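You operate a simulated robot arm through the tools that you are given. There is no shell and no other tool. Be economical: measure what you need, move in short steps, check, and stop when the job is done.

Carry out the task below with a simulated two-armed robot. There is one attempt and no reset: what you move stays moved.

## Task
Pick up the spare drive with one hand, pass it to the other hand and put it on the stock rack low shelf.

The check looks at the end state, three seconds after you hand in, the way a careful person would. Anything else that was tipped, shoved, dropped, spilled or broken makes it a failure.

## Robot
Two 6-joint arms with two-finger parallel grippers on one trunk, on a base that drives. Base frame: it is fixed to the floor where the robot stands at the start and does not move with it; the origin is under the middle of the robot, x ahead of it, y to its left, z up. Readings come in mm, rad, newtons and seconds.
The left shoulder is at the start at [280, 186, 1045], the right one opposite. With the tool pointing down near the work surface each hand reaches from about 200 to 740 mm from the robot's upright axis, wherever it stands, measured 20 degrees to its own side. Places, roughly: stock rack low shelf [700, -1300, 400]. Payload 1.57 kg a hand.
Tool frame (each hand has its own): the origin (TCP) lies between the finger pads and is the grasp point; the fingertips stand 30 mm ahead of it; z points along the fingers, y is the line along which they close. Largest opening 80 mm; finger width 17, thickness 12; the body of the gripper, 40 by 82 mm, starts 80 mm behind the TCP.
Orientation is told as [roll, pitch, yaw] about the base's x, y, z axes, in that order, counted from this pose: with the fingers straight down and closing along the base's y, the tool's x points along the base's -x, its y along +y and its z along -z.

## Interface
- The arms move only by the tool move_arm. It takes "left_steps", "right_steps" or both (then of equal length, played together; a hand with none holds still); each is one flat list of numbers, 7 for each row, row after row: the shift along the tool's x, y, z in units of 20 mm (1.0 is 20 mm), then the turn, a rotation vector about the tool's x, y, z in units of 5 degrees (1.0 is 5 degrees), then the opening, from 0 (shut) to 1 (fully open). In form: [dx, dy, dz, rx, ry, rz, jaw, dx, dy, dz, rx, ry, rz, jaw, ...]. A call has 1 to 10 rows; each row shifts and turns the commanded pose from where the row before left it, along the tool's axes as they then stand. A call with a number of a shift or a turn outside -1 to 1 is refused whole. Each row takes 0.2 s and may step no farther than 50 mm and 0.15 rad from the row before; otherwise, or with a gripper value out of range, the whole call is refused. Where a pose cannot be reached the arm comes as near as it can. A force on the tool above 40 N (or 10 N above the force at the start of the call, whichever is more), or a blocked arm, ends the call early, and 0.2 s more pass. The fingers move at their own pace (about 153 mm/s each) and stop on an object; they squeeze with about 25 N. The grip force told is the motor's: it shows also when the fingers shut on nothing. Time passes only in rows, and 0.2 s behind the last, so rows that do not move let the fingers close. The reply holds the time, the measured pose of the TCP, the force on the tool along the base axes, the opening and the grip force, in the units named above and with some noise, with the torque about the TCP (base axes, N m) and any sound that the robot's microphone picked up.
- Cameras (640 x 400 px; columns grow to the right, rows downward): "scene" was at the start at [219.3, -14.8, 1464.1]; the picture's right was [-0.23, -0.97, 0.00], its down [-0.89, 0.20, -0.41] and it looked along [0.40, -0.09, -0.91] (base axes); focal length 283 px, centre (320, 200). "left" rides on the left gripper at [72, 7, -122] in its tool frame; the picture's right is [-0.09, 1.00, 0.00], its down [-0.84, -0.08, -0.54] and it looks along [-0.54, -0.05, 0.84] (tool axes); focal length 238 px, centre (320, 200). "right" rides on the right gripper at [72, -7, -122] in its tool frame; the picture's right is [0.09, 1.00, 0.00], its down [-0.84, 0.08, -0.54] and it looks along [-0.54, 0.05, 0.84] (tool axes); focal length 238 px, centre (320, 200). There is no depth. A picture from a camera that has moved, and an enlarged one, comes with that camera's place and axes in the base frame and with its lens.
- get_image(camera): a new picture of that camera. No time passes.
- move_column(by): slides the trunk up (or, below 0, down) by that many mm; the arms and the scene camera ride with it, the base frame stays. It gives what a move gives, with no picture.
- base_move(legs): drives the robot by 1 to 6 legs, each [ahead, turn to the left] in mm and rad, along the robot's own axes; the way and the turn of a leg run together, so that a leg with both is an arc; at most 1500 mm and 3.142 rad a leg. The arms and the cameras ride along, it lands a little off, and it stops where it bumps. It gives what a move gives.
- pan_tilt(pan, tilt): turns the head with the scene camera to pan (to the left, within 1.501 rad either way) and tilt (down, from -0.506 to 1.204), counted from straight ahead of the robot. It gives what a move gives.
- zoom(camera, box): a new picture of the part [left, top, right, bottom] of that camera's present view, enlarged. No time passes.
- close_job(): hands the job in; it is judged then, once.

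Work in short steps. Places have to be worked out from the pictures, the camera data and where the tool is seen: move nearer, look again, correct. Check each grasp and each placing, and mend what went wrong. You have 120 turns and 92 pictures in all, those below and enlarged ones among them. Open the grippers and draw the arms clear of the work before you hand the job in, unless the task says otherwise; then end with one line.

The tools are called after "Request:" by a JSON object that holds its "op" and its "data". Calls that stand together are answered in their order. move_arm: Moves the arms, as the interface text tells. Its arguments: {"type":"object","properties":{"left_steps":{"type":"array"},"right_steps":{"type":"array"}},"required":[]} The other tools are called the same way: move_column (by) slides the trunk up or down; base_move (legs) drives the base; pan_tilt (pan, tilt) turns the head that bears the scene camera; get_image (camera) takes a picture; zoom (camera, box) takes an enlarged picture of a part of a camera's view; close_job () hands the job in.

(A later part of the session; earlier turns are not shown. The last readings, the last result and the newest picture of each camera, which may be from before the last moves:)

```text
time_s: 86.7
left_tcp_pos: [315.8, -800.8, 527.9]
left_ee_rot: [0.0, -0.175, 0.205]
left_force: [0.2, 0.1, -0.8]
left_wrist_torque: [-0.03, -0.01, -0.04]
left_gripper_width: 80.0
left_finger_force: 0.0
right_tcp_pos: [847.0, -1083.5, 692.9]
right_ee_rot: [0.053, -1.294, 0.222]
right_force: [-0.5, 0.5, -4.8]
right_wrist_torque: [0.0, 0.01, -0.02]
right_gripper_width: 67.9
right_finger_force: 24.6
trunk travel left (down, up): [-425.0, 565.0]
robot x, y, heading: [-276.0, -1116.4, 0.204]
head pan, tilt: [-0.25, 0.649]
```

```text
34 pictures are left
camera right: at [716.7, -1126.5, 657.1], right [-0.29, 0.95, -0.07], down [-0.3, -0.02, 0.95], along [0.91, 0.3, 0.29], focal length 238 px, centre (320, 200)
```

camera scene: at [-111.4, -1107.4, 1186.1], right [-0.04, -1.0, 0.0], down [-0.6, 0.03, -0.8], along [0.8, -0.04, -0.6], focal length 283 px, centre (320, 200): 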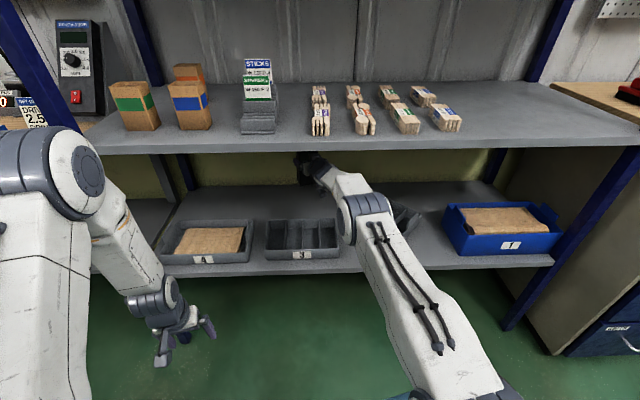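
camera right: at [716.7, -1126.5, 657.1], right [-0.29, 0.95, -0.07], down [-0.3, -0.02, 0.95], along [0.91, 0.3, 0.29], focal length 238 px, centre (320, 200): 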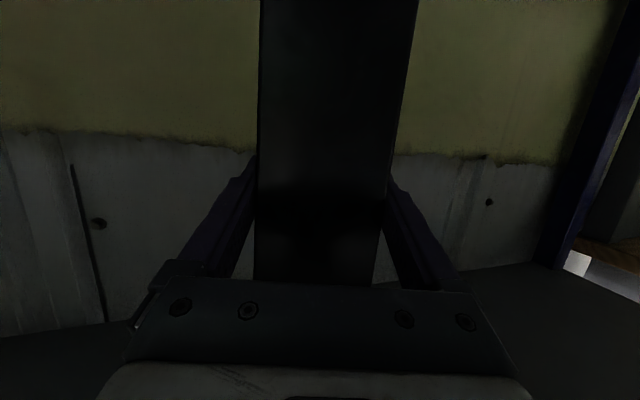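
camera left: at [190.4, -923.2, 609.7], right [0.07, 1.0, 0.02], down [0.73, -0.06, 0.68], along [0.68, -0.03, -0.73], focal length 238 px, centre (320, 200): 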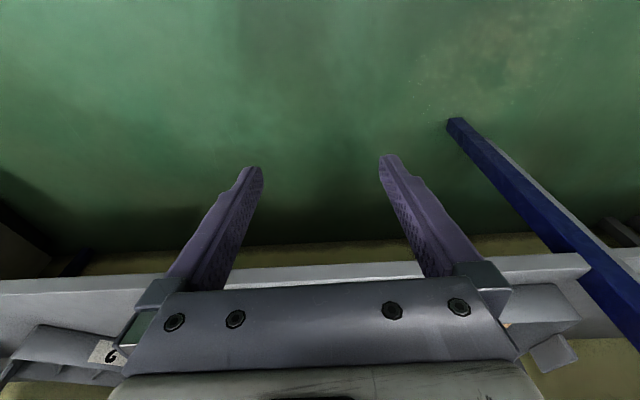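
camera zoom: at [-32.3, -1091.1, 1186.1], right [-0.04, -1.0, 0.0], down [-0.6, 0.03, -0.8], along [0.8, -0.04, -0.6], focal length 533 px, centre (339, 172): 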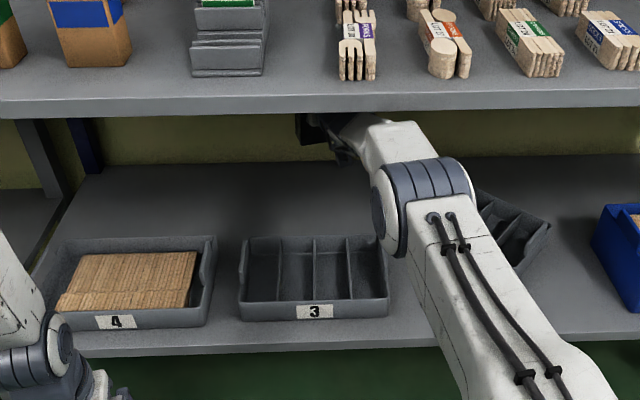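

Room checks out: shelf back edge x≈980, bin 3's rear x≈665. I lower the trunk 115 mm, then creep down to contact.

Request:
{"op": "move_column", "data": {"by": -115}}

Request:
{"op": "get_image", "data": {"camera": "right"}}

Request:
{"op": "zoom", "data": {"camera": "scene", "box": [140, 110, 480, 300]}}

```text
time_s: 88.1
left_tcp_pos: [315.3, -800.6, 412.9]
left_ee_rot: [-0.001, -0.174, 0.206]
left_force: [-0.7, 0.1, -0.2]
left_wrist_torque: [-0.01, -0.01, -0.01]
left_gripper_width: 80.0
left_finger_force: 0.2
right_tcp_pos: [847.6, -1083.1, 577.7]
right_ee_rot: [0.051, -1.292, 0.22]
right_force: [-0.4, -0.2, -4.1]
right_wrist_torque: [-0.03, 0.03, 0.01]
right_gripper_width: 68.3
right_finger_force: 24.9
trunk travel left (down, up): [-310.0, 680.0]
robot x, y, heading: [-277.6, -1114.6, 0.202]
head pan, tilt: [-0.25, 0.649]
```

```text
33 pictures are left
camera right: at [716.7, -1126.6, 542.2], right [-0.29, 0.95, -0.07], down [-0.3, -0.02, 0.95], along [0.91, 0.3, 0.29], focal length 238 px, centre (320, 200)
```

right: 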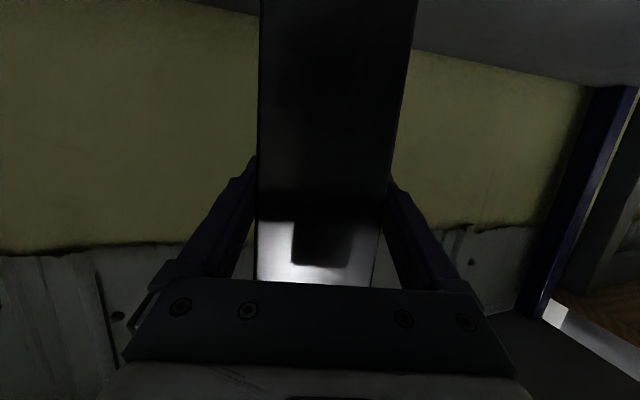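

```text
1.88 times, centred on (310, 205) of scene
camera zoom: at [-32.3, -1091.1, 1071.2], right [-0.04, -1.0, 0.0], down [-0.6, 0.03, -0.8], along [0.8, -0.04, -0.6], focal length 533 px, centre (339, 191)
```

zoom: 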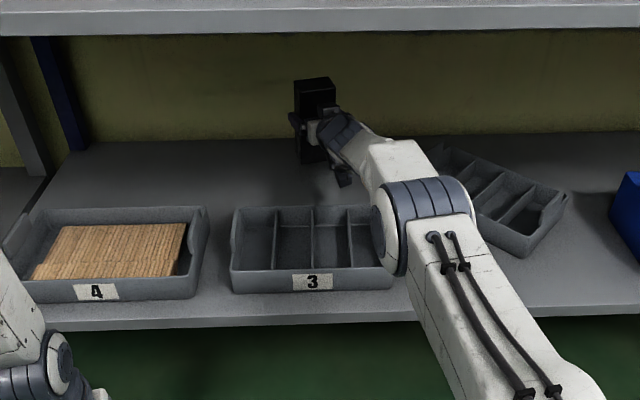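

Still free. I lower in small steps until contact shows.

Request:
{"op": "move_column", "data": {"by": -12}}

Request:
{"op": "move_column", "data": {"by": -5}}

```text
time_s: 88.7
left_tcp_pos: [315.3, -801.5, 401.0]
left_ee_rot: [0.0, -0.175, 0.206]
left_force: [1.1, 0.3, -0.1]
left_wrist_torque: [0.01, -0.03, -0.05]
left_gripper_width: 80.0
left_finger_force: 0.0
right_tcp_pos: [846.2, -1083.2, 565.9]
right_ee_rot: [0.053, -1.293, 0.222]
right_force: [0.2, 0.3, -3.7]
right_wrist_torque: [-0.01, -0.01, -0.04]
right_gripper_width: 67.6
right_finger_force: 25.1
trunk travel left (down, up): [-298.0, 692.0]
robot x, y, heading: [-274.9, -1118.4, 0.207]
head pan, tilt: [-0.25, 0.649]
```

```text
time_s: 89.2
left_tcp_pos: [315.0, -800.8, 395.5]
left_ee_rot: [0.0, -0.172, 0.203]
left_force: [0.0, 0.6, 0.2]
left_wrist_torque: [0.0, 0.02, 0.03]
left_gripper_width: 79.8
left_finger_force: 0.1
right_tcp_pos: [846.3, -1083.7, 560.0]
right_ee_rot: [0.051, -1.293, 0.221]
right_force: [-0.5, -0.2, -4.7]
right_wrist_torque: [-0.01, 0.05, 0.03]
right_gripper_width: 68.3
right_finger_force: 25.1
trunk travel left (down, up): [-293.0, 697.0]
robot x, y, heading: [-270.9, -1112.8, 0.207]
head pan, tilt: [-0.25, 0.649]
```

No contact yet; I continue in 5 mm steps.

Request:
{"op": "move_column", "data": {"by": -5}}

Request:
{"op": "move_column", "data": {"by": -5}}

Request:
{"op": "zoom", "data": {"camera": "scene", "box": [260, 110, 360, 210]}}

```text
time_s: 89.8
left_tcp_pos: [316.0, -800.2, 390.6]
left_ee_rot: [0.0, -0.176, 0.204]
left_force: [0.4, 0.2, -0.8]
left_wrist_torque: [0.02, 0.0, -0.01]
left_gripper_width: 79.8
left_finger_force: 0.1
right_tcp_pos: [846.4, -1084.9, 555.4]
right_ee_rot: [0.053, -1.294, 0.221]
right_force: [0.0, 0.2, -4.0]
right_wrist_torque: [-0.01, 0.04, -0.04]
right_gripper_width: 67.9
right_finger_force: 24.9
trunk travel left (down, up): [-288.0, 702.0]
robot x, y, heading: [-278.5, -1116.4, 0.207]
head pan, tilt: [-0.25, 0.649]
```

```text
time_s: 90.3
left_tcp_pos: [315.0, -800.6, 385.1]
left_ee_rot: [-0.001, -0.172, 0.204]
left_force: [0.2, 0.0, 0.5]
left_wrist_torque: [0.0, -0.02, -0.02]
left_gripper_width: 80.0
left_finger_force: 0.1
right_tcp_pos: [845.4, -1083.2, 550.7]
right_ee_rot: [0.053, -1.295, 0.222]
right_force: [-0.7, 0.8, -5.6]
right_wrist_torque: [-0.02, 0.03, -0.02]
right_gripper_width: 67.7
right_finger_force: 25.3
trunk travel left (down, up): [-283.0, 707.0]
robot x, y, heading: [-277.6, -1119.2, 0.205]
head pan, tilt: [-0.25, 0.649]
```

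```text
4.00 times, centred on (310, 160) of scene
camera zoom: at [-32.3, -1091.1, 1044.1], right [-0.04, -1.0, 0.0], down [-0.6, 0.03, -0.8], along [0.8, -0.04, -0.6], focal length 1132 px, centre (360, 360)
```

zoom: 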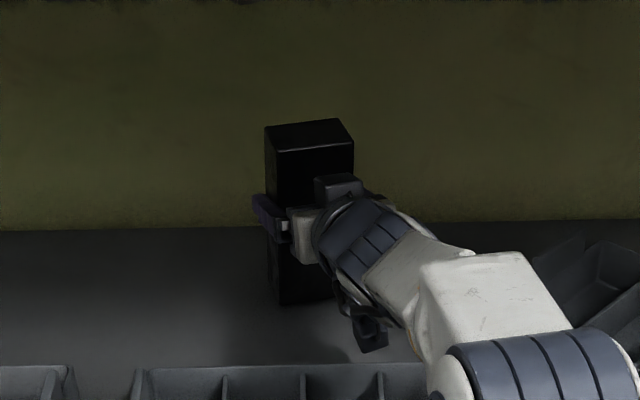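

Still hanging free. I keep stepping down.

Request:
{"op": "move_column", "data": {"by": -6}}

Request:
{"op": "move_column", "data": {"by": -6}}

Request:
{"op": "get_image", "data": {"camera": "right"}}

```text
time_s: 90.9
left_tcp_pos: [314.7, -800.0, 380.9]
left_ee_rot: [0.0, -0.175, 0.204]
left_force: [0.6, -0.5, -0.1]
left_wrist_torque: [-0.01, -0.03, 0.03]
left_gripper_width: 79.9
left_finger_force: 0.1
right_tcp_pos: [846.1, -1083.5, 544.6]
right_ee_rot: [0.051, -1.293, 0.222]
right_force: [-0.7, -0.9, -5.2]
right_wrist_torque: [0.0, 0.02, -0.02]
right_gripper_width: 68.0
right_finger_force: 24.7
trunk travel left (down, up): [-277.0, 713.0]
robot x, y, heading: [-276.1, -1120.0, 0.205]
head pan, tilt: [-0.25, 0.649]
```

```text
time_s: 91.4
left_tcp_pos: [314.6, -800.3, 373.8]
left_ee_rot: [0.0, -0.175, 0.204]
left_force: [0.5, 0.2, 0.1]
left_wrist_torque: [-0.01, 0.03, 0.02]
left_gripper_width: 79.9
left_finger_force: 0.1
right_tcp_pos: [847.3, -1083.3, 544.9]
right_ee_rot: [0.049, -1.301, 0.227]
right_force: [2.7, 0.4, 9.8]
right_wrist_torque: [-0.41, -0.16, 0.11]
right_gripper_width: 68.0
right_finger_force: 24.9
trunk travel left (down, up): [-271.0, 719.0]
robot x, y, heading: [-278.7, -1121.5, 0.202]
head pan, tilt: [-0.25, 0.649]
```

```text
30 pictures are left
camera right: at [717.7, -1126.1, 507.4], right [-0.29, 0.95, -0.08], down [-0.31, -0.02, 0.95], along [0.9, 0.3, 0.3], focal length 238 px, centre (320, 200)
```

right: 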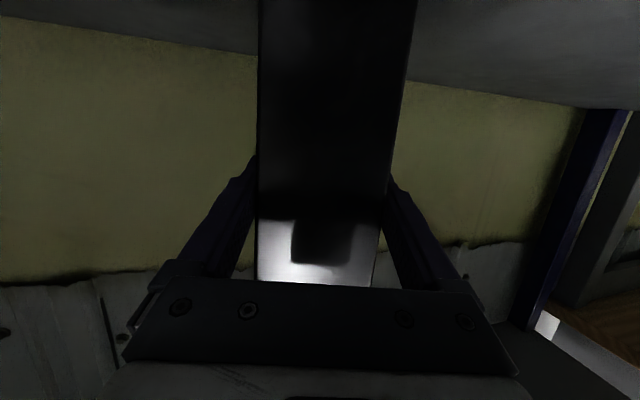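

Contact: 14 N upward under the drive's base, on the open shelf at z≈440. I release the grip.

Request:
{"op": "move_arm", "data": {"right_steps": [0, 0, 0, 0, 0, 0, 0.85, 0, 0, 0, 0, 0, 0, 0.9, 0, 0, 0, 0, 0, 0, 1, 0, 0, 0, 0, 0, 0, 1]}}

Request:
{"op": "get_image", "data": {"camera": "right"}}

```text
time_s: 92.4
left_tcp_pos: [315.4, -801.5, 374.4]
left_ee_rot: [0.0, -0.176, 0.205]
left_force: [-0.5, 0.6, -0.2]
left_wrist_torque: [-0.01, -0.01, -0.03]
left_gripper_width: 79.9
left_finger_force: 0.1
right_tcp_pos: [846.5, -1084.1, 538.7]
right_ee_rot: [0.052, -1.293, 0.222]
right_force: [-0.4, 0.2, 0.1]
right_wrist_torque: [-0.02, -0.02, 0.03]
right_gripper_width: 80.0
right_finger_force: 0.1
trunk travel left (down, up): [-271.0, 719.0]
robot x, y, heading: [-277.5, -1119.5, 0.209]
head pan, tilt: [-0.25, 0.649]
```

```text
29 pictures are left
camera right: at [716.6, -1126.6, 503.4], right [-0.29, 0.95, -0.07], down [-0.3, -0.02, 0.95], along [0.91, 0.3, 0.29], focal length 238 px, centre (320, 200)
```

right: 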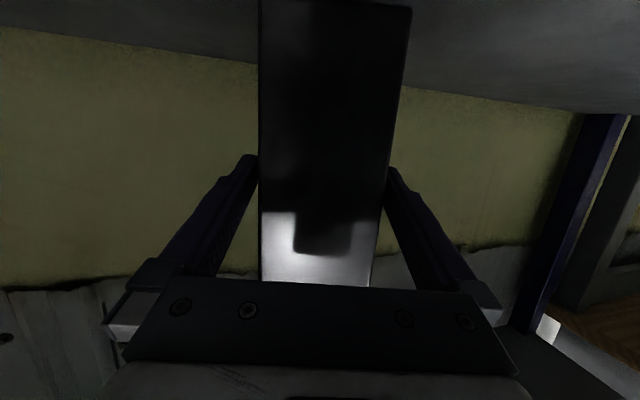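

The drive stands free between the open fingers. I raise the trunk straight up so the fingers clear its top.

Request:
{"op": "move_column", "data": {"by": 120}}

Request:
{"op": "zoom", "data": {"camera": "scene", "box": [140, 110, 480, 320]}}

```text
time_s: 93.9
left_tcp_pos: [315.1, -801.0, 493.4]
left_ee_rot: [0.0, -0.175, 0.205]
left_force: [0.7, 0.9, 0.4]
left_wrist_torque: [0.02, 0.0, -0.02]
left_gripper_width: 79.9
left_finger_force: 0.0
right_tcp_pos: [846.8, -1084.2, 658.0]
right_ee_rot: [0.053, -1.292, 0.221]
right_force: [-0.8, -0.9, -0.2]
right_wrist_torque: [-0.02, 0.0, -0.01]
right_gripper_width: 79.8
right_finger_force: 0.0
trunk travel left (down, up): [-391.0, 599.0]
robot x, y, heading: [-282.5, -1113.1, 0.203]
head pan, tilt: [-0.25, 0.649]
```

```text
1.88 times, centred on (310, 215) of scene
camera zoom: at [-32.6, -1091.1, 1152.1], right [-0.04, -1.0, 0.0], down [-0.6, 0.03, -0.8], along [0.8, -0.04, -0.6], focal length 533 px, centre (339, 172)
```

zoom: 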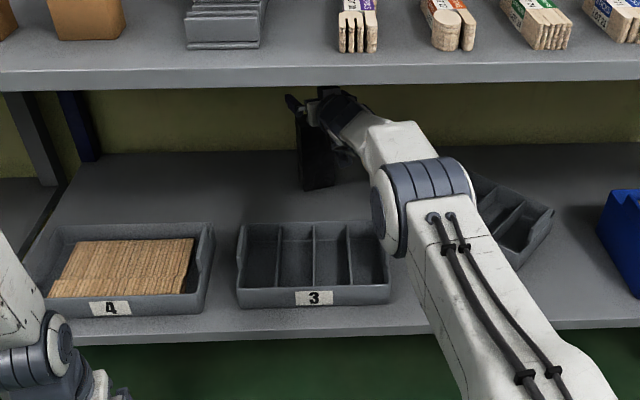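

The drive stands on its own behind bin 3. I back the base off to see bin 2 properly.

Request:
{"op": "base_move", "data": {"legs": [[-330, 0], [0, -0.2]]}}

Request:
{"op": "get_image", "data": {"camera": "scene"}}

```text
time_s: 96.9
left_tcp_pos: [44.1, -994.3, 493.7]
left_ee_rot: [-0.001, -0.175, -0.004]
left_force: [-0.5, 0.2, -0.7]
left_wrist_torque: [-0.05, 0.01, 0.04]
left_gripper_width: 79.9
left_finger_force: 0.1
right_tcp_pos: [506.8, -1381.2, 658.8]
right_ee_rot: [0.054, -1.295, 0.015]
right_force: [1.1, 0.0, 0.2]
right_wrist_torque: [-0.03, 0.03, -0.03]
right_gripper_width: 80.0
right_finger_force: 0.0
trunk travel left (down, up): [-391.0, 599.0]
robot x, y, heading: [-602.4, -1183.7, -0.001]
head pan, tilt: [-0.25, 0.649]
```

```text
27 pictures are left
camera scene: at [-354.3, -1208.3, 1152.2], right [-0.25, -0.97, 0.0], down [-0.59, 0.15, -0.8], along [0.77, -0.2, -0.6], focal length 283 px, centre (320, 200)
```

scene: 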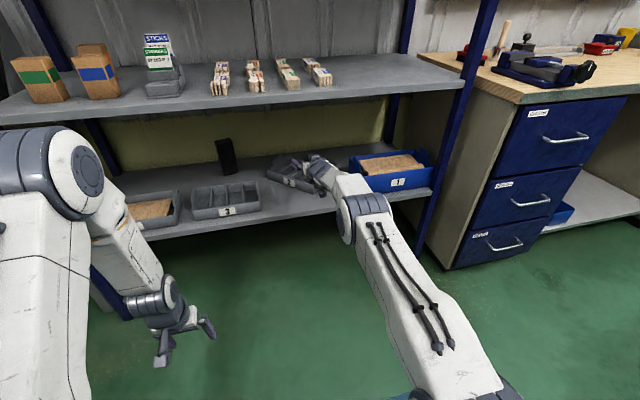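

The arm hides bin 2; I move the right hand 160 mm outward to see it.

Request:
{"op": "move_arm", "data": {"right_steps": [0.3, -1, -0.9, 0, 0, 0, 1, 0.3, -1, -0.9, 0, 0, 0, 1, 0.3, -1, -0.9, 0, 0, 0, 1, 0.3, -1, -0.9, 0, 0, 0, 1, 0, -1, 0, 0, 0, 0, 1, 0, -1, 0, 0, 0, 0, 1, 0, -1, 0, 0, 0, 0, 1, 0, -1, 0, 0, 0, 0, 1, 0, -1, 0, 0, 0, 0, 1]}}

Request:
{"op": "zoom", "data": {"camera": "scene", "box": [180, 120, 440, 290]}}

```text
time_s: 98.9
left_tcp_pos: [45.0, -993.2, 494.0]
left_ee_rot: [0.0, -0.174, -0.002]
left_force: [-0.3, 0.4, -0.2]
left_wrist_torque: [-0.01, 0.0, 0.0]
left_gripper_width: 80.2
left_finger_force: 0.0
right_tcp_pos: [442.7, -1565.1, 652.5]
right_ee_rot: [0.056, -1.294, 0.014]
right_force: [0.4, 0.8, -0.2]
right_wrist_torque: [-0.02, 0.01, -0.03]
right_gripper_width: 80.2
right_finger_force: 0.0
trunk travel left (down, up): [-391.0, 599.0]
robot x, y, heading: [-597.9, -1181.8, -0.003]
head pan, tilt: [-0.25, 0.649]
```

```text
2.35 times, centred on (310, 205) of scene
camera zoom: at [-354.4, -1208.1, 1152.2], right [-0.25, -0.97, 0.0], down [-0.59, 0.15, -0.8], along [0.77, -0.2, -0.6], focal length 666 px, centre (344, 188)
```

zoom: 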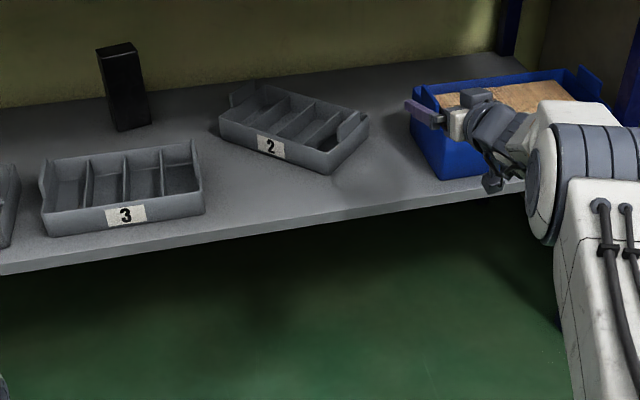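

Bin 2 is upright but pushed back and turned about 45° (centre ≈[755, −1396], should be ≈[631, −1405], square with the others). I'll use the left hand to grip its divider and drag it back. First I fold the right arm in compactly.

Request:
{"op": "move_arm", "data": {"right_steps": [0.28, 0.4, -0.96, 0, 1, 0, 1, 0.36, 0.4, -0.93, 0, 1, 0, 1, 0.44, 0.4, -0.9, 0, 1, 0, 1, 0.51, 0.4, -0.86, 0, 1, 0, 1, 0.59, 0.4, -0.81, 0, 1, 0, 1, 0.66, 0.4, -0.75, 0, 1, 0, 1, 0.72, 0.4, -0.69, 0, 1, 0, 1, 0.78, 0.4, -0.63, 0, 1, 0, 1, 0.83, 0.4, -0.56, 0, 1, 0, 1, 0.87, 0.4, -0.48, 0, 1, 0, 1]}}

Request:
{"op": "move_arm", "data": {"right_steps": [0.91, 0.4, -0.41, 0, 1, 0, 1, 0.95, 0.4, -0.33, 0, 1, 0, 1, 0.97, 0.4, -0.2, 0, 1, 0, 1, 0.98, 0, -0.15, 0, 0, 0, 1, 0.98, 0, -0.15, 0, 0, 0, 1, 0.98, 0, -0.15, 0, 0, 0, 1, 0.98, 0, -0.15, 0, 0, 0, 1]}}

Request:
{"op": "get_image", "data": {"camera": "scene"}}

```text
time_s: 101.1
left_tcp_pos: [45.6, -995.0, 492.3]
left_ee_rot: [0.0, -0.174, -0.004]
left_force: [-0.3, -0.6, 0.4]
left_wrist_torque: [0.04, 0.01, 0.01]
left_gripper_width: 79.9
left_finger_force: 0.0
right_tcp_pos: [239.9, -1498.5, 652.0]
right_ee_rot: [0.016, -0.421, 0.059]
right_force: [-0.7, -0.1, 0.9]
right_wrist_torque: [0.0, 0.02, 0.0]
right_gripper_width: 79.7
right_finger_force: 0.1
trunk travel left (down, up): [-391.0, 599.0]
robot x, y, heading: [-600.0, -1182.8, -0.006]
head pan, tilt: [-0.25, 0.649]
```

```text
time_s: 102.7
left_tcp_pos: [45.5, -994.7, 493.6]
left_ee_rot: [0.001, -0.175, -0.002]
left_force: [-0.2, 0.1, 0.3]
left_wrist_torque: [0.0, 0.0, -0.03]
left_gripper_width: 79.7
left_finger_force: 0.1
right_tcp_pos: [98.0, -1484.2, 653.0]
right_ee_rot: [0.013, -0.16, 0.065]
right_force: [-0.4, 0.3, 1.1]
right_wrist_torque: [0.02, 0.0, -0.01]
right_gripper_width: 80.2
right_finger_force: 0.0
trunk travel left (down, up): [-391.0, 599.0]
robot x, y, heading: [-600.7, -1185.6, 0.001]
head pan, tilt: [-0.25, 0.649]
```

```text
25 pictures are left
camera scene: at [-354.2, -1208.2, 1152.1], right [-0.25, -0.97, 0.0], down [-0.59, 0.15, -0.8], along [0.77, -0.2, -0.6], focal length 283 px, centre (320, 200)
```

scene: 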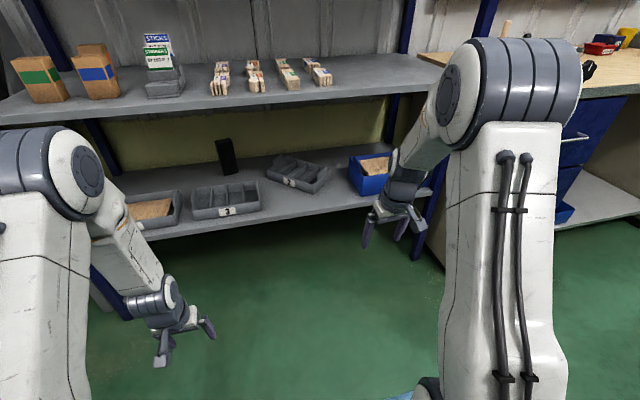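

Bin 2's surroundings are visible and both arms are compact. I shift the base about 300 mm to the right along the rack.

Request:
{"op": "base_move", "data": {"legs": [[130, 0], [0, -1.571], [300, 0], [0, 1.571]]}}

Request:
{"op": "pan_tilt", "data": {"pan": 0.05, "tilt": 0.65}}

Request:
{"op": "get_image", "data": {"camera": "scene"}}

```text
time_s: 113.2
left_tcp_pos: [175.5, -1304.0, 493.2]
left_ee_rot: [0.0, -0.173, -0.016]
left_force: [0.4, 0.0, 1.5]
left_wrist_torque: [0.03, -0.03, 0.0]
left_gripper_width: 80.2
left_finger_force: 0.0
right_tcp_pos: [223.5, -1793.7, 652.8]
right_ee_rot: [0.014, -0.16, 0.052]
right_force: [1.1, 0.9, 0.2]
right_wrist_torque: [-0.04, 0.0, 0.01]
right_gripper_width: 80.0
right_finger_force: 0.1
trunk travel left (down, up): [-391.0, 599.0]
robot x, y, heading: [-470.6, -1487.5, -0.011]
head pan, tilt: [-0.25, 0.649]
```

```text
time_s: 114.0
left_tcp_pos: [175.5, -1304.0, 493.0]
left_ee_rot: [0.001, -0.175, -0.015]
left_force: [1.0, 0.3, -1.1]
left_wrist_torque: [-0.02, 0.0, 0.01]
left_gripper_width: 80.2
left_finger_force: 0.1
right_tcp_pos: [223.0, -1793.2, 653.2]
right_ee_rot: [0.013, -0.162, 0.053]
right_force: [0.1, -0.2, 0.2]
right_wrist_torque: [0.0, 0.05, -0.02]
right_gripper_width: 80.0
right_finger_force: 0.1
trunk travel left (down, up): [-391.0, 599.0]
robot x, y, heading: [-469.1, -1488.5, -0.018]
head pan, tilt: [0.051, 0.649]
```

```text
24 pictures are left
camera scene: at [-222.9, -1486.9, 1152.2], right [0.03, -1.0, 0.0], down [-0.6, -0.02, -0.8], along [0.8, 0.03, -0.6], focal length 283 px, centre (320, 200)
```

scene: 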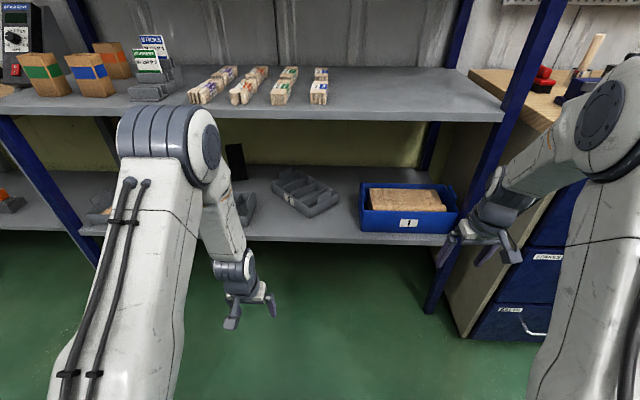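

Now a zoom on bin 2 and its dividers.

Request:
{"op": "zoom", "data": {"camera": "scene", "box": [210, 130, 370, 240]}}

```text
3.64 times, centred on (290, 185) of scene
camera zoom: at [-222.9, -1486.9, 1152.2], right [0.03, -1.0, 0.0], down [-0.6, -0.02, -0.8], along [0.8, 0.03, -0.6], focal length 1029 px, centre (429, 254)
```

zoom: 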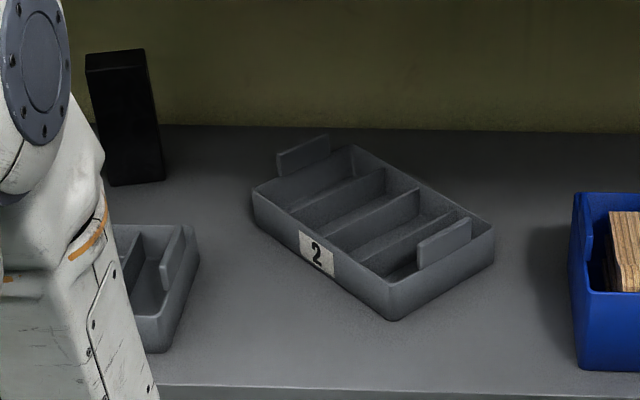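

Clear view: bin 2's centre is ≈[743, −1383], its divider running at heading −46°, divider top z≈478. I pose the left hand pitched 45° down and raise it, then turn it to −45° heading, all in free space before the rack.

Request:
{"op": "move_arm", "data": {"left_steps": [-0.87, 0, -0.61, 0, -1, 0, 1, -0.91, 0, -0.53, 0, -1, 0, 1, -0.95, 0, -0.45, 0, -1, 0, 1, -1, 0, -0.36, 0, -1, 0, 1, -1, 0, -0.28, 0, -1, 0, 1, -1, 0, -0.18, 0, -1, 0, 1, -1, 0, -0.09, 0, -1, 0, 1]}}

Request:
{"op": "move_arm", "data": {"left_steps": [0, 0, 0, 0.707, 0, 0.707, 0.5, 0, 0, 0, 0.707, 0, 0.707, 0.5, 0, 0, 0, 0.707, 0, 0.707, 0.5, 0, 0, 0, 0.707, 0, 0.707, 0.5, 0, 0, 0, 0.707, 0, 0.707, 0.5, 0, 0, 0, 0.707, 0, 0.707, 0.5, 0, 0, 0, 0.707, 0, 0.707, 0.5, 0, 0, 0, 0.707, 0, 0.707, 0.5, 0, 0, 0, 0.707, 0, 0.707, 0.5]}}

```text
time_s: 115.6
left_tcp_pos: [278.5, -1306.0, 596.6]
left_ee_rot: [-0.001, -0.788, -0.015]
left_force: [-0.9, -0.5, -0.7]
left_wrist_torque: [0.02, 0.01, 0.0]
left_gripper_width: 79.7
left_finger_force: 0.0
right_tcp_pos: [223.2, -1794.2, 652.3]
right_ee_rot: [0.015, -0.16, 0.053]
right_force: [-0.1, 0.2, -0.7]
right_wrist_torque: [-0.01, 0.04, 0.0]
right_gripper_width: 80.0
right_finger_force: 0.1
trunk travel left (down, up): [-391.0, 599.0]
robot x, y, heading: [-470.8, -1485.8, -0.016]
head pan, tilt: [0.051, 0.649]
```

```text
time_s: 117.6
left_tcp_pos: [278.1, -1305.4, 597.8]
left_ee_rot: [0.0, -0.786, -0.801]
left_force: [0.2, -1.0, -0.8]
left_wrist_torque: [0.0, 0.02, -0.01]
left_gripper_width: 39.8
left_finger_force: 0.0
right_tcp_pos: [223.3, -1793.6, 652.8]
right_ee_rot: [0.013, -0.161, 0.052]
right_force: [-0.6, -0.5, -0.1]
right_wrist_torque: [-0.01, 0.01, 0.0]
right_gripper_width: 80.0
right_finger_force: 0.1
trunk travel left (down, up): [-391.0, 599.0]
robot x, y, heading: [-474.2, -1483.2, -0.015]
head pan, tilt: [0.051, 0.649]
```

Left hand is posed. I extend it toward the bin's line, still in front of the rack and above rim height.

Request:
{"op": "move_arm", "data": {"left_steps": [-0.76, 0.555, 0.76, 0, 0, 0, 0.5, -0.76, 0.555, 0.76, 0, 0, 0, 0.5, -0.76, 0.555, 0.76, 0, 0, 0, 0.5, -0.76, 0.555, 0.76, 0, 0, 0, 0.5, -0.76, 0.555, 0.76, 0, 0, 0, 0.5, -0.76, 0.555, 0.76, 0, 0, 0, 0.5, -0.76, 0.555, 0.76, 0, 0, 0, 0.5, -0.76, 0.555, 0.76, 0, 0, 0, 0.5, -0.76, 0.555, 0.76, 0, 0, 0, 0.5, -0.76, 0.555, 0.76, 0, 0, 0, 0.5]}}

Request:
{"op": "get_image", "data": {"camera": "scene"}}

```text
time_s: 119.8
left_tcp_pos: [507.8, -1381.4, 596.7]
left_ee_rot: [0.003, -0.786, -0.802]
left_force: [0.6, -0.4, -0.2]
left_wrist_torque: [0.0, 0.06, -0.04]
left_gripper_width: 40.0
left_finger_force: 0.0
right_tcp_pos: [223.6, -1794.3, 652.1]
right_ee_rot: [0.013, -0.161, 0.052]
right_force: [0.4, 0.0, -1.6]
right_wrist_torque: [-0.02, -0.04, 0.02]
right_gripper_width: 80.0
right_finger_force: 0.1
trunk travel left (down, up): [-391.0, 599.0]
robot x, y, heading: [-470.1, -1486.2, -0.008]
head pan, tilt: [0.051, 0.649]
```

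```text
22 pictures are left
camera scene: at [-223.1, -1486.8, 1152.2], right [0.04, -1.0, 0.0], down [-0.6, -0.02, -0.8], along [0.8, 0.03, -0.6], focal length 283 px, centre (320, 200)
```

scene: 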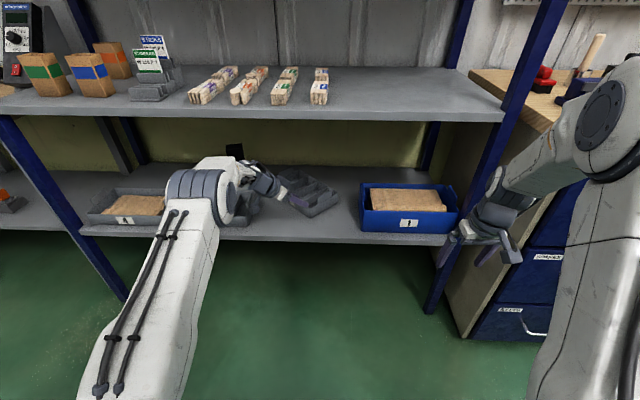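

The right arm would come near the rack post if I drive forward, so I tuck it back and inward first; then lower the trunk 30 mm.

Request:
{"op": "move_arm", "data": {"right_steps": [1, 0.8, 0.5, 0, 0.2, 0, 1, 1, 0.8, 0.5, 0, 0.2, 0, 1, 1, 0.8, 0.5, 0, 0.2, 0, 1, 1, 0.8, 0.5, 0, 0.2, 0, 1, 1, 0.8, 0.5, 0, 0.2, 0, 1, 1, 0.8, 0.5, 0, 0.2, 0, 1, 1, 0.8, 0.5, 0, 0.2, 0, 1, 1, 0.8, 0.5, 0, 0.2, 0, 1, 1, 0.8, 0.5, 0, 0.2, 0, 1, 1, 0.8, 0.5, 0, 0, 0, 1]}}

Request:
{"op": "move_column", "data": {"by": -30}}

Request:
{"op": "get_image", "data": {"camera": "scene"}}

```text
time_s: 122.0
left_tcp_pos: [507.8, -1381.0, 598.0]
left_ee_rot: [0.003, -0.785, -0.8]
left_force: [-0.1, 0.5, 0.8]
left_wrist_torque: [-0.06, 0.0, -0.03]
left_gripper_width: 40.0
left_finger_force: 0.1
right_tcp_pos: [49.7, -1646.4, 539.1]
right_ee_rot: [0.016, -0.002, 0.055]
right_force: [0.3, -0.8, 0.5]
right_wrist_torque: [-0.05, -0.01, -0.01]
right_gripper_width: 80.0
right_finger_force: 0.0
right hand out of reach, approached as far as the arm can: row 9, 10
trunk travel left (down, up): [-391.0, 599.0]
robot x, y, heading: [-471.1, -1485.1, -0.015]
head pan, tilt: [0.051, 0.649]
```

```text
time_s: 122.8
left_tcp_pos: [508.4, -1382.5, 566.9]
left_ee_rot: [0.003, -0.786, -0.798]
left_force: [-0.7, -0.2, 0.0]
left_wrist_torque: [0.0, -0.01, 0.0]
left_gripper_width: 40.0
left_finger_force: 0.1
right_tcp_pos: [52.1, -1644.1, 510.4]
right_ee_rot: [0.017, -0.001, 0.055]
right_force: [1.0, -0.1, -0.3]
right_wrist_torque: [0.0, 0.01, 0.03]
right_gripper_width: 80.2
right_finger_force: 0.0
trunk travel left (down, up): [-361.0, 629.0]
robot x, y, heading: [-468.6, -1487.3, -0.016]
head pan, tilt: [0.051, 0.649]
```

```text
21 pictures are left
camera scene: at [-222.9, -1486.8, 1122.2], right [0.04, -1.0, 0.0], down [-0.6, -0.02, -0.8], along [0.8, 0.03, -0.6], focal length 283 px, centre (320, 200)
```

scene: 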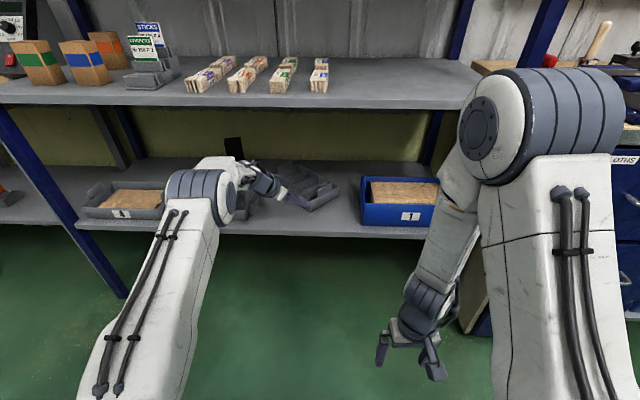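

Clearances look fine. I drive forward 230 mm so the left hand comes over bin 2.

Request:
{"op": "base_move", "data": {"legs": [[230, 0]]}}

Request:
{"op": "zoom", "data": {"camera": "scene", "box": [130, 110, 390, 280]}}

Request:
{"op": "get_image", "data": {"camera": "left"}}

```text
time_s: 124.5
left_tcp_pos: [740.7, -1384.4, 566.6]
left_ee_rot: [0.002, -0.784, -0.799]
left_force: [0.3, 0.3, 0.6]
left_wrist_torque: [0.01, -0.01, 0.03]
left_gripper_width: 40.4
left_finger_force: 0.0
right_tcp_pos: [284.2, -1646.8, 509.9]
right_ee_rot: [0.017, -0.002, 0.056]
right_force: [0.4, 0.1, 0.5]
right_wrist_torque: [-0.01, -0.04, 0.04]
right_gripper_width: 80.1
right_finger_force: 0.2
trunk travel left (down, up): [-361.0, 629.0]
robot x, y, heading: [-236.7, -1491.4, -0.02]
head pan, tilt: [0.051, 0.649]
```

```text
2.35 times, centred on (260, 195) of scene
camera zoom: at [9.6, -1489.9, 1122.2], right [0.04, -1.0, 0.0], down [-0.6, -0.02, -0.8], along [0.8, 0.03, -0.6], focal length 666 px, centre (461, 212)
```

zoom: 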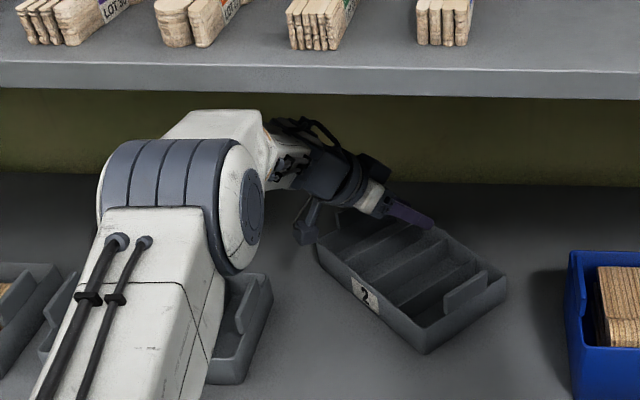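

```text
19 pictures are left
camera left: at [648.5, -1281.0, 601.8], right [0.76, 0.65, 0.07], down [0.09, -0.2, 0.97], along [0.65, -0.73, -0.21], focal length 238 px, centre (320, 200)
```

left: 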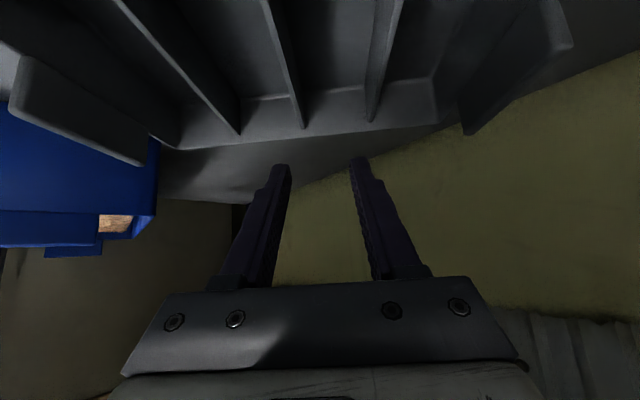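

From the wrist view, the middle divider lies about 18 mm to the hand's −y side. I correct that and lower the trunk 60 mm.

Request:
{"op": "move_arm", "data": {"left_steps": [0, -0.45, 0, 0, 0, 0, 0.5, 0, -0.45, 0, 0, 0, 0, 0.5]}}

Request:
{"op": "move_column", "data": {"by": -55}}

Request:
{"op": "get_image", "data": {"camera": "left"}}

```text
time_s: 125.1
left_tcp_pos: [727.8, -1397.8, 566.8]
left_ee_rot: [0.002, -0.786, -0.8]
left_force: [0.4, 0.5, 0.1]
left_wrist_torque: [-0.01, -0.02, 0.01]
left_gripper_width: 40.1
left_finger_force: 0.0
right_tcp_pos: [284.1, -1647.0, 508.7]
right_ee_rot: [0.018, -0.001, 0.054]
right_force: [0.4, 0.3, 0.0]
right_wrist_torque: [-0.01, -0.01, 0.01]
right_gripper_width: 80.1
right_finger_force: 0.0
trunk travel left (down, up): [-361.0, 629.0]
robot x, y, heading: [-237.1, -1486.6, -0.016]
head pan, tilt: [0.051, 0.649]
```

```text
time_s: 126.1
left_tcp_pos: [727.4, -1396.1, 511.5]
left_ee_rot: [0.002, -0.787, -0.798]
left_force: [0.4, 0.0, -0.5]
left_wrist_torque: [0.0, -0.01, -0.02]
left_gripper_width: 40.0
left_finger_force: 0.1
right_tcp_pos: [285.4, -1647.6, 454.4]
right_ee_rot: [0.016, -0.002, 0.056]
right_force: [-0.4, -0.4, -0.9]
right_wrist_torque: [-0.01, 0.05, -0.04]
right_gripper_width: 79.9
right_finger_force: 0.1
trunk travel left (down, up): [-306.0, 684.0]
robot x, y, heading: [-238.0, -1484.6, -0.014]
head pan, tilt: [0.051, 0.649]
```

```text
18 pictures are left
camera left: at [635.9, -1293.7, 547.1], right [0.76, 0.65, 0.07], down [0.09, -0.2, 0.97], along [0.65, -0.73, -0.21], focal length 238 px, centre (320, 200)
```

left: 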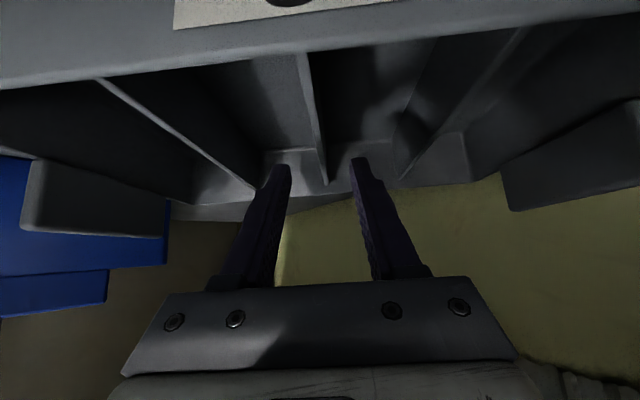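

The middle divider is centred between the fingers. I lower 26 mm more and check force.

Request:
{"op": "move_column", "data": {"by": -26}}

Request:
{"op": "get_image", "data": {"camera": "left"}}

```text
time_s: 126.8
left_tcp_pos: [726.1, -1397.7, 485.2]
left_ee_rot: [0.003, -0.786, -0.799]
left_force: [-0.6, -0.2, -0.2]
left_wrist_torque: [0.04, -0.01, 0.02]
left_gripper_width: 40.1
left_finger_force: 0.1
right_tcp_pos: [283.3, -1646.7, 427.7]
right_ee_rot: [0.018, -0.001, 0.056]
right_force: [-0.1, -0.4, 0.0]
right_wrist_torque: [-0.01, 0.01, 0.0]
right_gripper_width: 80.0
right_finger_force: 0.1
trunk travel left (down, up): [-280.0, 710.0]
robot x, y, heading: [-236.3, -1486.0, -0.016]
head pan, tilt: [0.051, 0.649]
```

```text
17 pictures are left
camera left: at [635.9, -1293.7, 521.0], right [0.76, 0.65, 0.07], down [0.09, -0.2, 0.97], along [0.65, -0.73, -0.21], focal length 238 px, centre (320, 200)
```

left: 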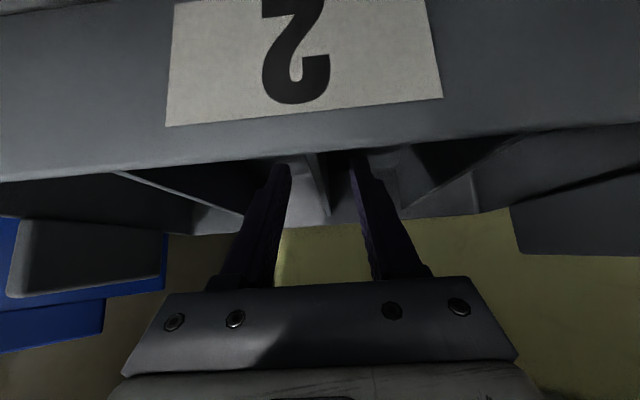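

The fingers straddle the divider. I close on it.

Request:
{"op": "move_arm", "data": {"left_steps": [0, 0, 0, 0, 0, 0, 0.25, 0, 0, 0, 0, 0, 0, 0, 0, 0, 0, 0, 0, 0, 0, 0, 0, 0, 0, 0, 0, 0]}}

```text
time_s: 127.8
left_tcp_pos: [727.2, -1397.3, 485.1]
left_ee_rot: [0.002, -0.786, -0.8]
left_force: [0.4, 0.3, 0.6]
left_wrist_torque: [-0.13, -0.14, 0.08]
left_gripper_width: 3.6
left_finger_force: 24.4
right_tcp_pos: [285.4, -1648.0, 427.7]
right_ee_rot: [0.017, -0.002, 0.055]
right_force: [-0.5, -0.4, 1.1]
right_wrist_torque: [0.01, -0.02, -0.03]
right_gripper_width: 80.0
right_finger_force: 0.1
trunk travel left (down, up): [-280.0, 710.0]
robot x, y, heading: [-240.3, -1487.5, -0.011]
head pan, tilt: [0.051, 0.649]
```

Firm grip on the divider. I lift 8 mm, and back the base 119 mm to bring the bin forward.

Request:
{"op": "move_column", "data": {"by": 8}}

Request:
{"op": "base_move", "data": {"legs": [[-119, 0]]}}

Request:
{"op": "zoom", "data": {"camera": "scene", "box": [130, 110, 390, 280]}}

```text
time_s: 128.4
left_tcp_pos: [728.1, -1397.8, 494.0]
left_ee_rot: [0.0, -0.787, -0.799]
left_force: [0.4, 0.4, -1.0]
left_wrist_torque: [-0.02, 0.01, 0.0]
left_gripper_width: 3.9
left_finger_force: 24.7
right_tcp_pos: [284.7, -1647.4, 435.5]
right_ee_rot: [0.017, -0.002, 0.055]
right_force: [-0.8, 0.9, -0.9]
right_wrist_torque: [-0.02, 0.0, 0.02]
right_gripper_width: 80.0
right_finger_force: 0.0
trunk travel left (down, up): [-288.0, 702.0]
robot x, y, heading: [-240.3, -1485.8, -0.016]
head pan, tilt: [0.051, 0.649]
```

```text
time_s: 129.6
left_tcp_pos: [606.1, -1394.7, 493.3]
left_ee_rot: [0.002, -0.785, -0.8]
left_force: [0.4, 0.2, -2.0]
left_wrist_torque: [-0.03, 0.01, -0.04]
left_gripper_width: 3.5
left_finger_force: 24.4
right_tcp_pos: [161.6, -1644.7, 435.5]
right_ee_rot: [0.017, -0.001, 0.056]
right_force: [-1.2, -0.3, 0.1]
right_wrist_torque: [-0.01, 0.02, 0.0]
right_gripper_width: 80.0
right_finger_force: 0.1
trunk travel left (down, up): [-288.0, 702.0]
robot x, y, heading: [-357.6, -1488.0, -0.012]
head pan, tilt: [0.051, 0.649]
```

```text
2.35 times, centred on (260, 195) of scene
camera zoom: at [-112.0, -1488.2, 1049.2], right [0.04, -1.0, 0.0], down [-0.6, -0.02, -0.8], along [0.8, 0.03, -0.6], focal length 666 px, centre (461, 212)
```

zoom: 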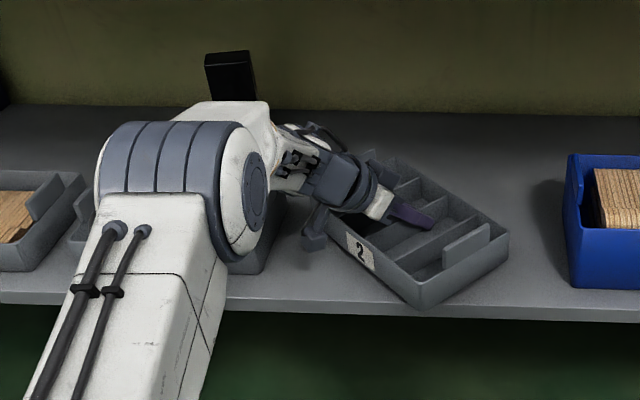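

The bin came along. I rotate the hand +46° to square the bin.

Request:
{"op": "move_arm", "data": {"left_steps": [0, 0, 0, -0.648, 0, -0.648, 0, 0, 0, 0, -0.648, 0, -0.648, 0, 0, 0, 0, -0.648, 0, -0.648, 0, 0, 0, 0, -0.648, 0, -0.648, 0, 0, 0, 0, -0.648, 0, -0.648, 0, 0, 0, 0, -0.648, 0, -0.648, 0, 0, 0, 0, -0.648, 0, -0.648, 0, 0, 0, 0, -0.648, 0, -0.648, 0, 0, 0, 0, -0.648, 0, -0.648, 0, 0, 0, 0, -0.648, 0, -0.648, 0]}}

Request:
{"op": "get_image", "data": {"camera": "scene"}}

```text
time_s: 131.8
left_tcp_pos: [606.4, -1396.2, 493.5]
left_ee_rot: [0.0, -0.785, 0.004]
left_force: [-0.3, -0.2, -2.5]
left_wrist_torque: [-0.01, -0.03, 0.0]
left_gripper_width: 3.7
left_finger_force: 25.1
right_tcp_pos: [162.9, -1646.0, 437.1]
right_ee_rot: [0.019, -0.001, 0.057]
right_force: [-1.2, -0.1, -0.1]
right_wrist_torque: [0.0, 0.02, 0.02]
right_gripper_width: 80.0
right_finger_force: 0.0
trunk travel left (down, up): [-288.0, 702.0]
robot x, y, heading: [-361.6, -1482.3, -0.014]
head pan, tilt: [0.051, 0.649]
```

```text
15 pictures are left
camera scene: at [-111.9, -1488.1, 1049.2], right [0.04, -1.0, 0.0], down [-0.6, -0.02, -0.8], along [0.8, 0.03, -0.6], focal length 283 px, centre (320, 200)
```

scene: 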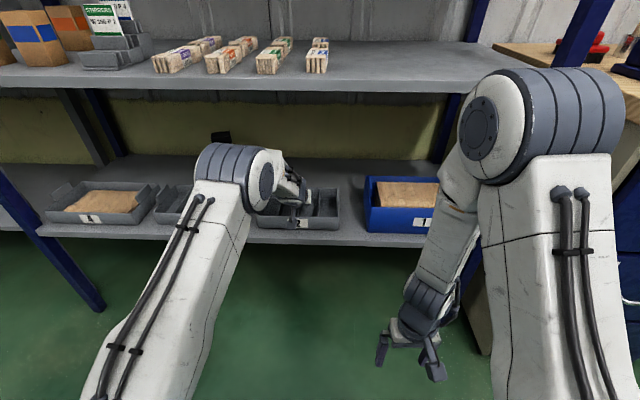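

Bin 2 is square again. I zoom to compare its front line and gaps with its neighbours before setting it down.

Request:
{"op": "zoom", "data": {"camera": "scene", "box": [130, 150, 450, 260]}}

```text
2.00 times, centred on (290, 205) of scene
camera zoom: at [-111.9, -1488.1, 1049.2], right [0.04, -1.0, 0.0], down [-0.6, -0.02, -0.8], along [0.8, 0.03, -0.6], focal length 566 px, centre (380, 190)
```

zoom: 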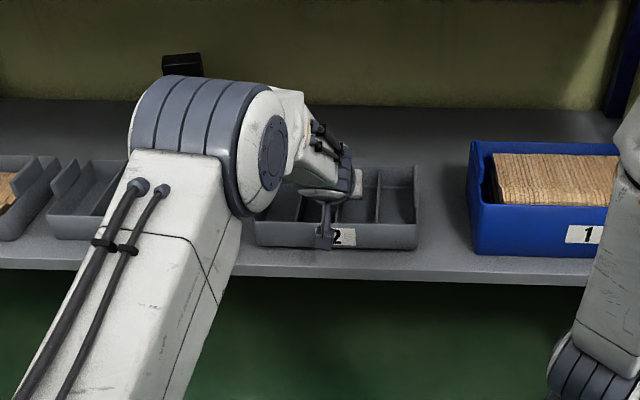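

It lines up with the front line within a few mm; gaps suggest shifting about 9 mm right. I shift, then lower it onto the shelf.

Request:
{"op": "move_arm", "data": {"left_steps": [0, -0.22, 0, 0, 0, 0, 0, 0, -0.23, 0, 0, 0, 0, 0]}}

Request:
{"op": "move_column", "data": {"by": -8}}

```text
time_s: 132.4
left_tcp_pos: [604.9, -1404.3, 494.7]
left_ee_rot: [0.002, -0.786, 0.0]
left_force: [0.1, -0.3, -1.7]
left_wrist_torque: [0.01, -0.04, -0.03]
left_gripper_width: 3.7
left_finger_force: 25.0
right_tcp_pos: [162.5, -1646.0, 436.2]
right_ee_rot: [0.017, -0.003, 0.056]
right_force: [0.3, 0.3, -0.1]
right_wrist_torque: [-0.02, 0.02, 0.0]
right_gripper_width: 79.9
right_finger_force: 0.0
trunk travel left (down, up): [-288.0, 702.0]
robot x, y, heading: [-358.7, -1488.9, -0.016]
head pan, tilt: [0.051, 0.649]
```

```text
time_s: 133.0
left_tcp_pos: [605.2, -1405.1, 486.9]
left_ee_rot: [-0.001, -0.787, 0.001]
left_force: [0.8, -0.8, -1.1]
left_wrist_torque: [-0.04, 0.1, 0.01]
left_gripper_width: 3.7
left_finger_force: 24.2
right_tcp_pos: [162.8, -1646.5, 427.8]
right_ee_rot: [0.017, -0.001, 0.056]
right_force: [-0.2, 0.5, 0.5]
right_wrist_torque: [0.02, 0.03, -0.01]
right_gripper_width: 80.3
right_finger_force: 0.1
trunk travel left (down, up): [-280.0, 710.0]
robot x, y, heading: [-357.4, -1487.0, -0.017]
head pan, tilt: [0.051, 0.649]
```

It's back at its original height. I open the fingers and raise the trunk straight up.

Request:
{"op": "move_arm", "data": {"left_steps": [0, 0, 0, 0, 0, 0, 0.2, 0, 0, 0, 0, 0, 0, 0.4, 0, 0, 0, 0, 0, 0, 0.4]}}

Request:
{"op": "move_column", "data": {"by": 100}}

Request:
{"op": "base_move", "data": {"legs": [[-200, 0]]}}

Request:
{"op": "get_image", "data": {"camera": "scene"}}

```text
time_s: 133.8
left_tcp_pos: [606.2, -1405.0, 487.0]
left_ee_rot: [0.001, -0.785, 0.002]
left_force: [1.2, 0.8, -0.6]
left_wrist_torque: [0.02, -0.04, -0.03]
left_gripper_width: 31.8
left_finger_force: 0.1
right_tcp_pos: [162.8, -1645.4, 428.2]
right_ee_rot: [0.017, -0.002, 0.057]
right_force: [-0.4, 0.3, 0.0]
right_wrist_torque: [-0.02, -0.01, 0.01]
right_gripper_width: 79.9
right_finger_force: 0.1
trunk travel left (down, up): [-280.0, 710.0]
robot x, y, heading: [-354.8, -1489.6, -0.013]
head pan, tilt: [0.051, 0.649]
```

```text
time_s: 135.1
left_tcp_pos: [605.5, -1404.2, 585.8]
left_ee_rot: [-0.001, -0.786, 0.0]
left_force: [-0.7, -0.2, 0.5]
left_wrist_torque: [-0.02, 0.0, 0.0]
left_gripper_width: 32.1
left_finger_force: 0.0
right_tcp_pos: [162.3, -1645.5, 528.0]
right_ee_rot: [0.018, -0.002, 0.055]
right_force: [1.1, -0.1, -0.4]
right_wrist_torque: [-0.01, -0.04, 0.01]
right_gripper_width: 80.1
right_finger_force: 0.0
trunk travel left (down, up): [-380.0, 610.0]
robot x, y, heading: [-358.9, -1488.4, -0.016]
head pan, tilt: [0.051, 0.649]
```

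```text
time_s: 136.7
left_tcp_pos: [406.0, -1401.9, 585.8]
left_ee_rot: [0.001, -0.784, 0.0]
left_force: [0.4, -0.3, 0.8]
left_wrist_torque: [0.0, 0.0, 0.01]
left_gripper_width: 32.3
left_finger_force: 0.0
right_tcp_pos: [-35.9, -1643.1, 527.7]
right_ee_rot: [0.019, 0.0, 0.053]
right_force: [-0.6, 0.5, 0.1]
right_wrist_torque: [-0.01, 0.01, -0.01]
right_gripper_width: 80.0
right_finger_force: 0.0
trunk travel left (down, up): [-380.0, 610.0]
robot x, y, heading: [-556.5, -1484.2, -0.015]
head pan, tilt: [0.051, 0.649]
```

```text
13 pictures are left
camera scene: at [-312.0, -1485.6, 1141.2], right [0.04, -1.0, 0.0], down [-0.6, -0.02, -0.8], along [0.8, 0.03, -0.6], focal length 283 px, centre (320, 200)
```

scene: 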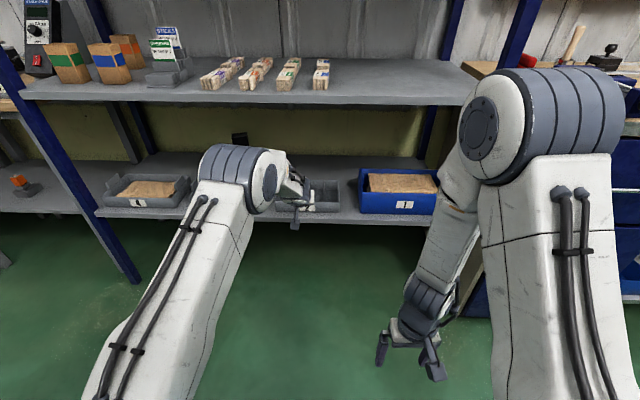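

I retract the left arm and move it outward to get an unobstructed check.

Request:
{"op": "move_arm", "data": {"left_steps": [0.7, 0.9, -0.7, 0, 0, 0, 1, 0.7, 0.9, -0.7, 0, 0, 0, 1, 0.7, 0.9, -0.7, 0, 0, 0, 1, 0.7, 0.9, -0.7, 0, 0, 0, 1, 0.7, 0.9, -0.7, 0, 0, 0, 1, 0.7, 0.9, -0.7, 0, 0, 0, 1, 0.7, 0.9, -0.7, 0, 0, 0, 1, 0.7, 0.9, -0.7, 0, 0, 0, 1, 0.7, 0.9, -0.7, 0, 0, 0, 1, 0.7, 0.9, -0.7, 0, 0, 0, 1]}}

Request:
{"op": "zoom", "data": {"camera": "scene", "box": [60, 90, 480, 250]}}

```text
time_s: 138.9
left_tcp_pos: [292.2, -1350.2, 582.7]
left_ee_rot: [0.012, -0.782, -0.001]
left_force: [0.0, 0.0, -0.9]
left_wrist_torque: [0.02, -0.02, 0.03]
left_gripper_width: 79.9
left_finger_force: 0.2
left hand out of reach, approached as far as the arm can: row 4, 5, 6, 7, 8, 9, 10
right_tcp_pos: [-37.8, -1643.8, 528.3]
right_ee_rot: [0.019, -0.002, 0.054]
right_force: [-0.5, 0.2, -0.7]
right_wrist_torque: [-0.04, -0.01, -0.01]
right_gripper_width: 79.9
right_finger_force: 0.0
trunk travel left (down, up): [-380.0, 610.0]
robot x, y, heading: [-558.5, -1481.9, -0.013]
head pan, tilt: [0.051, 0.649]
```

```text
1.52 times, centred on (270, 170) of scene
camera zoom: at [-312.0, -1485.6, 1141.2], right [0.04, -1.0, 0.0], down [-0.6, -0.02, -0.8], along [0.8, 0.03, -0.6], focal length 431 px, centre (396, 246)
```

zoom: 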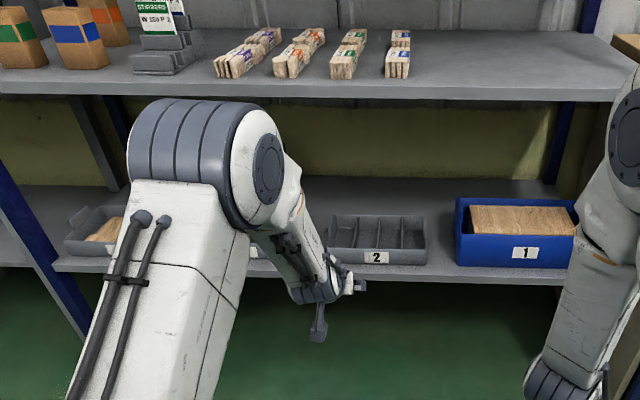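

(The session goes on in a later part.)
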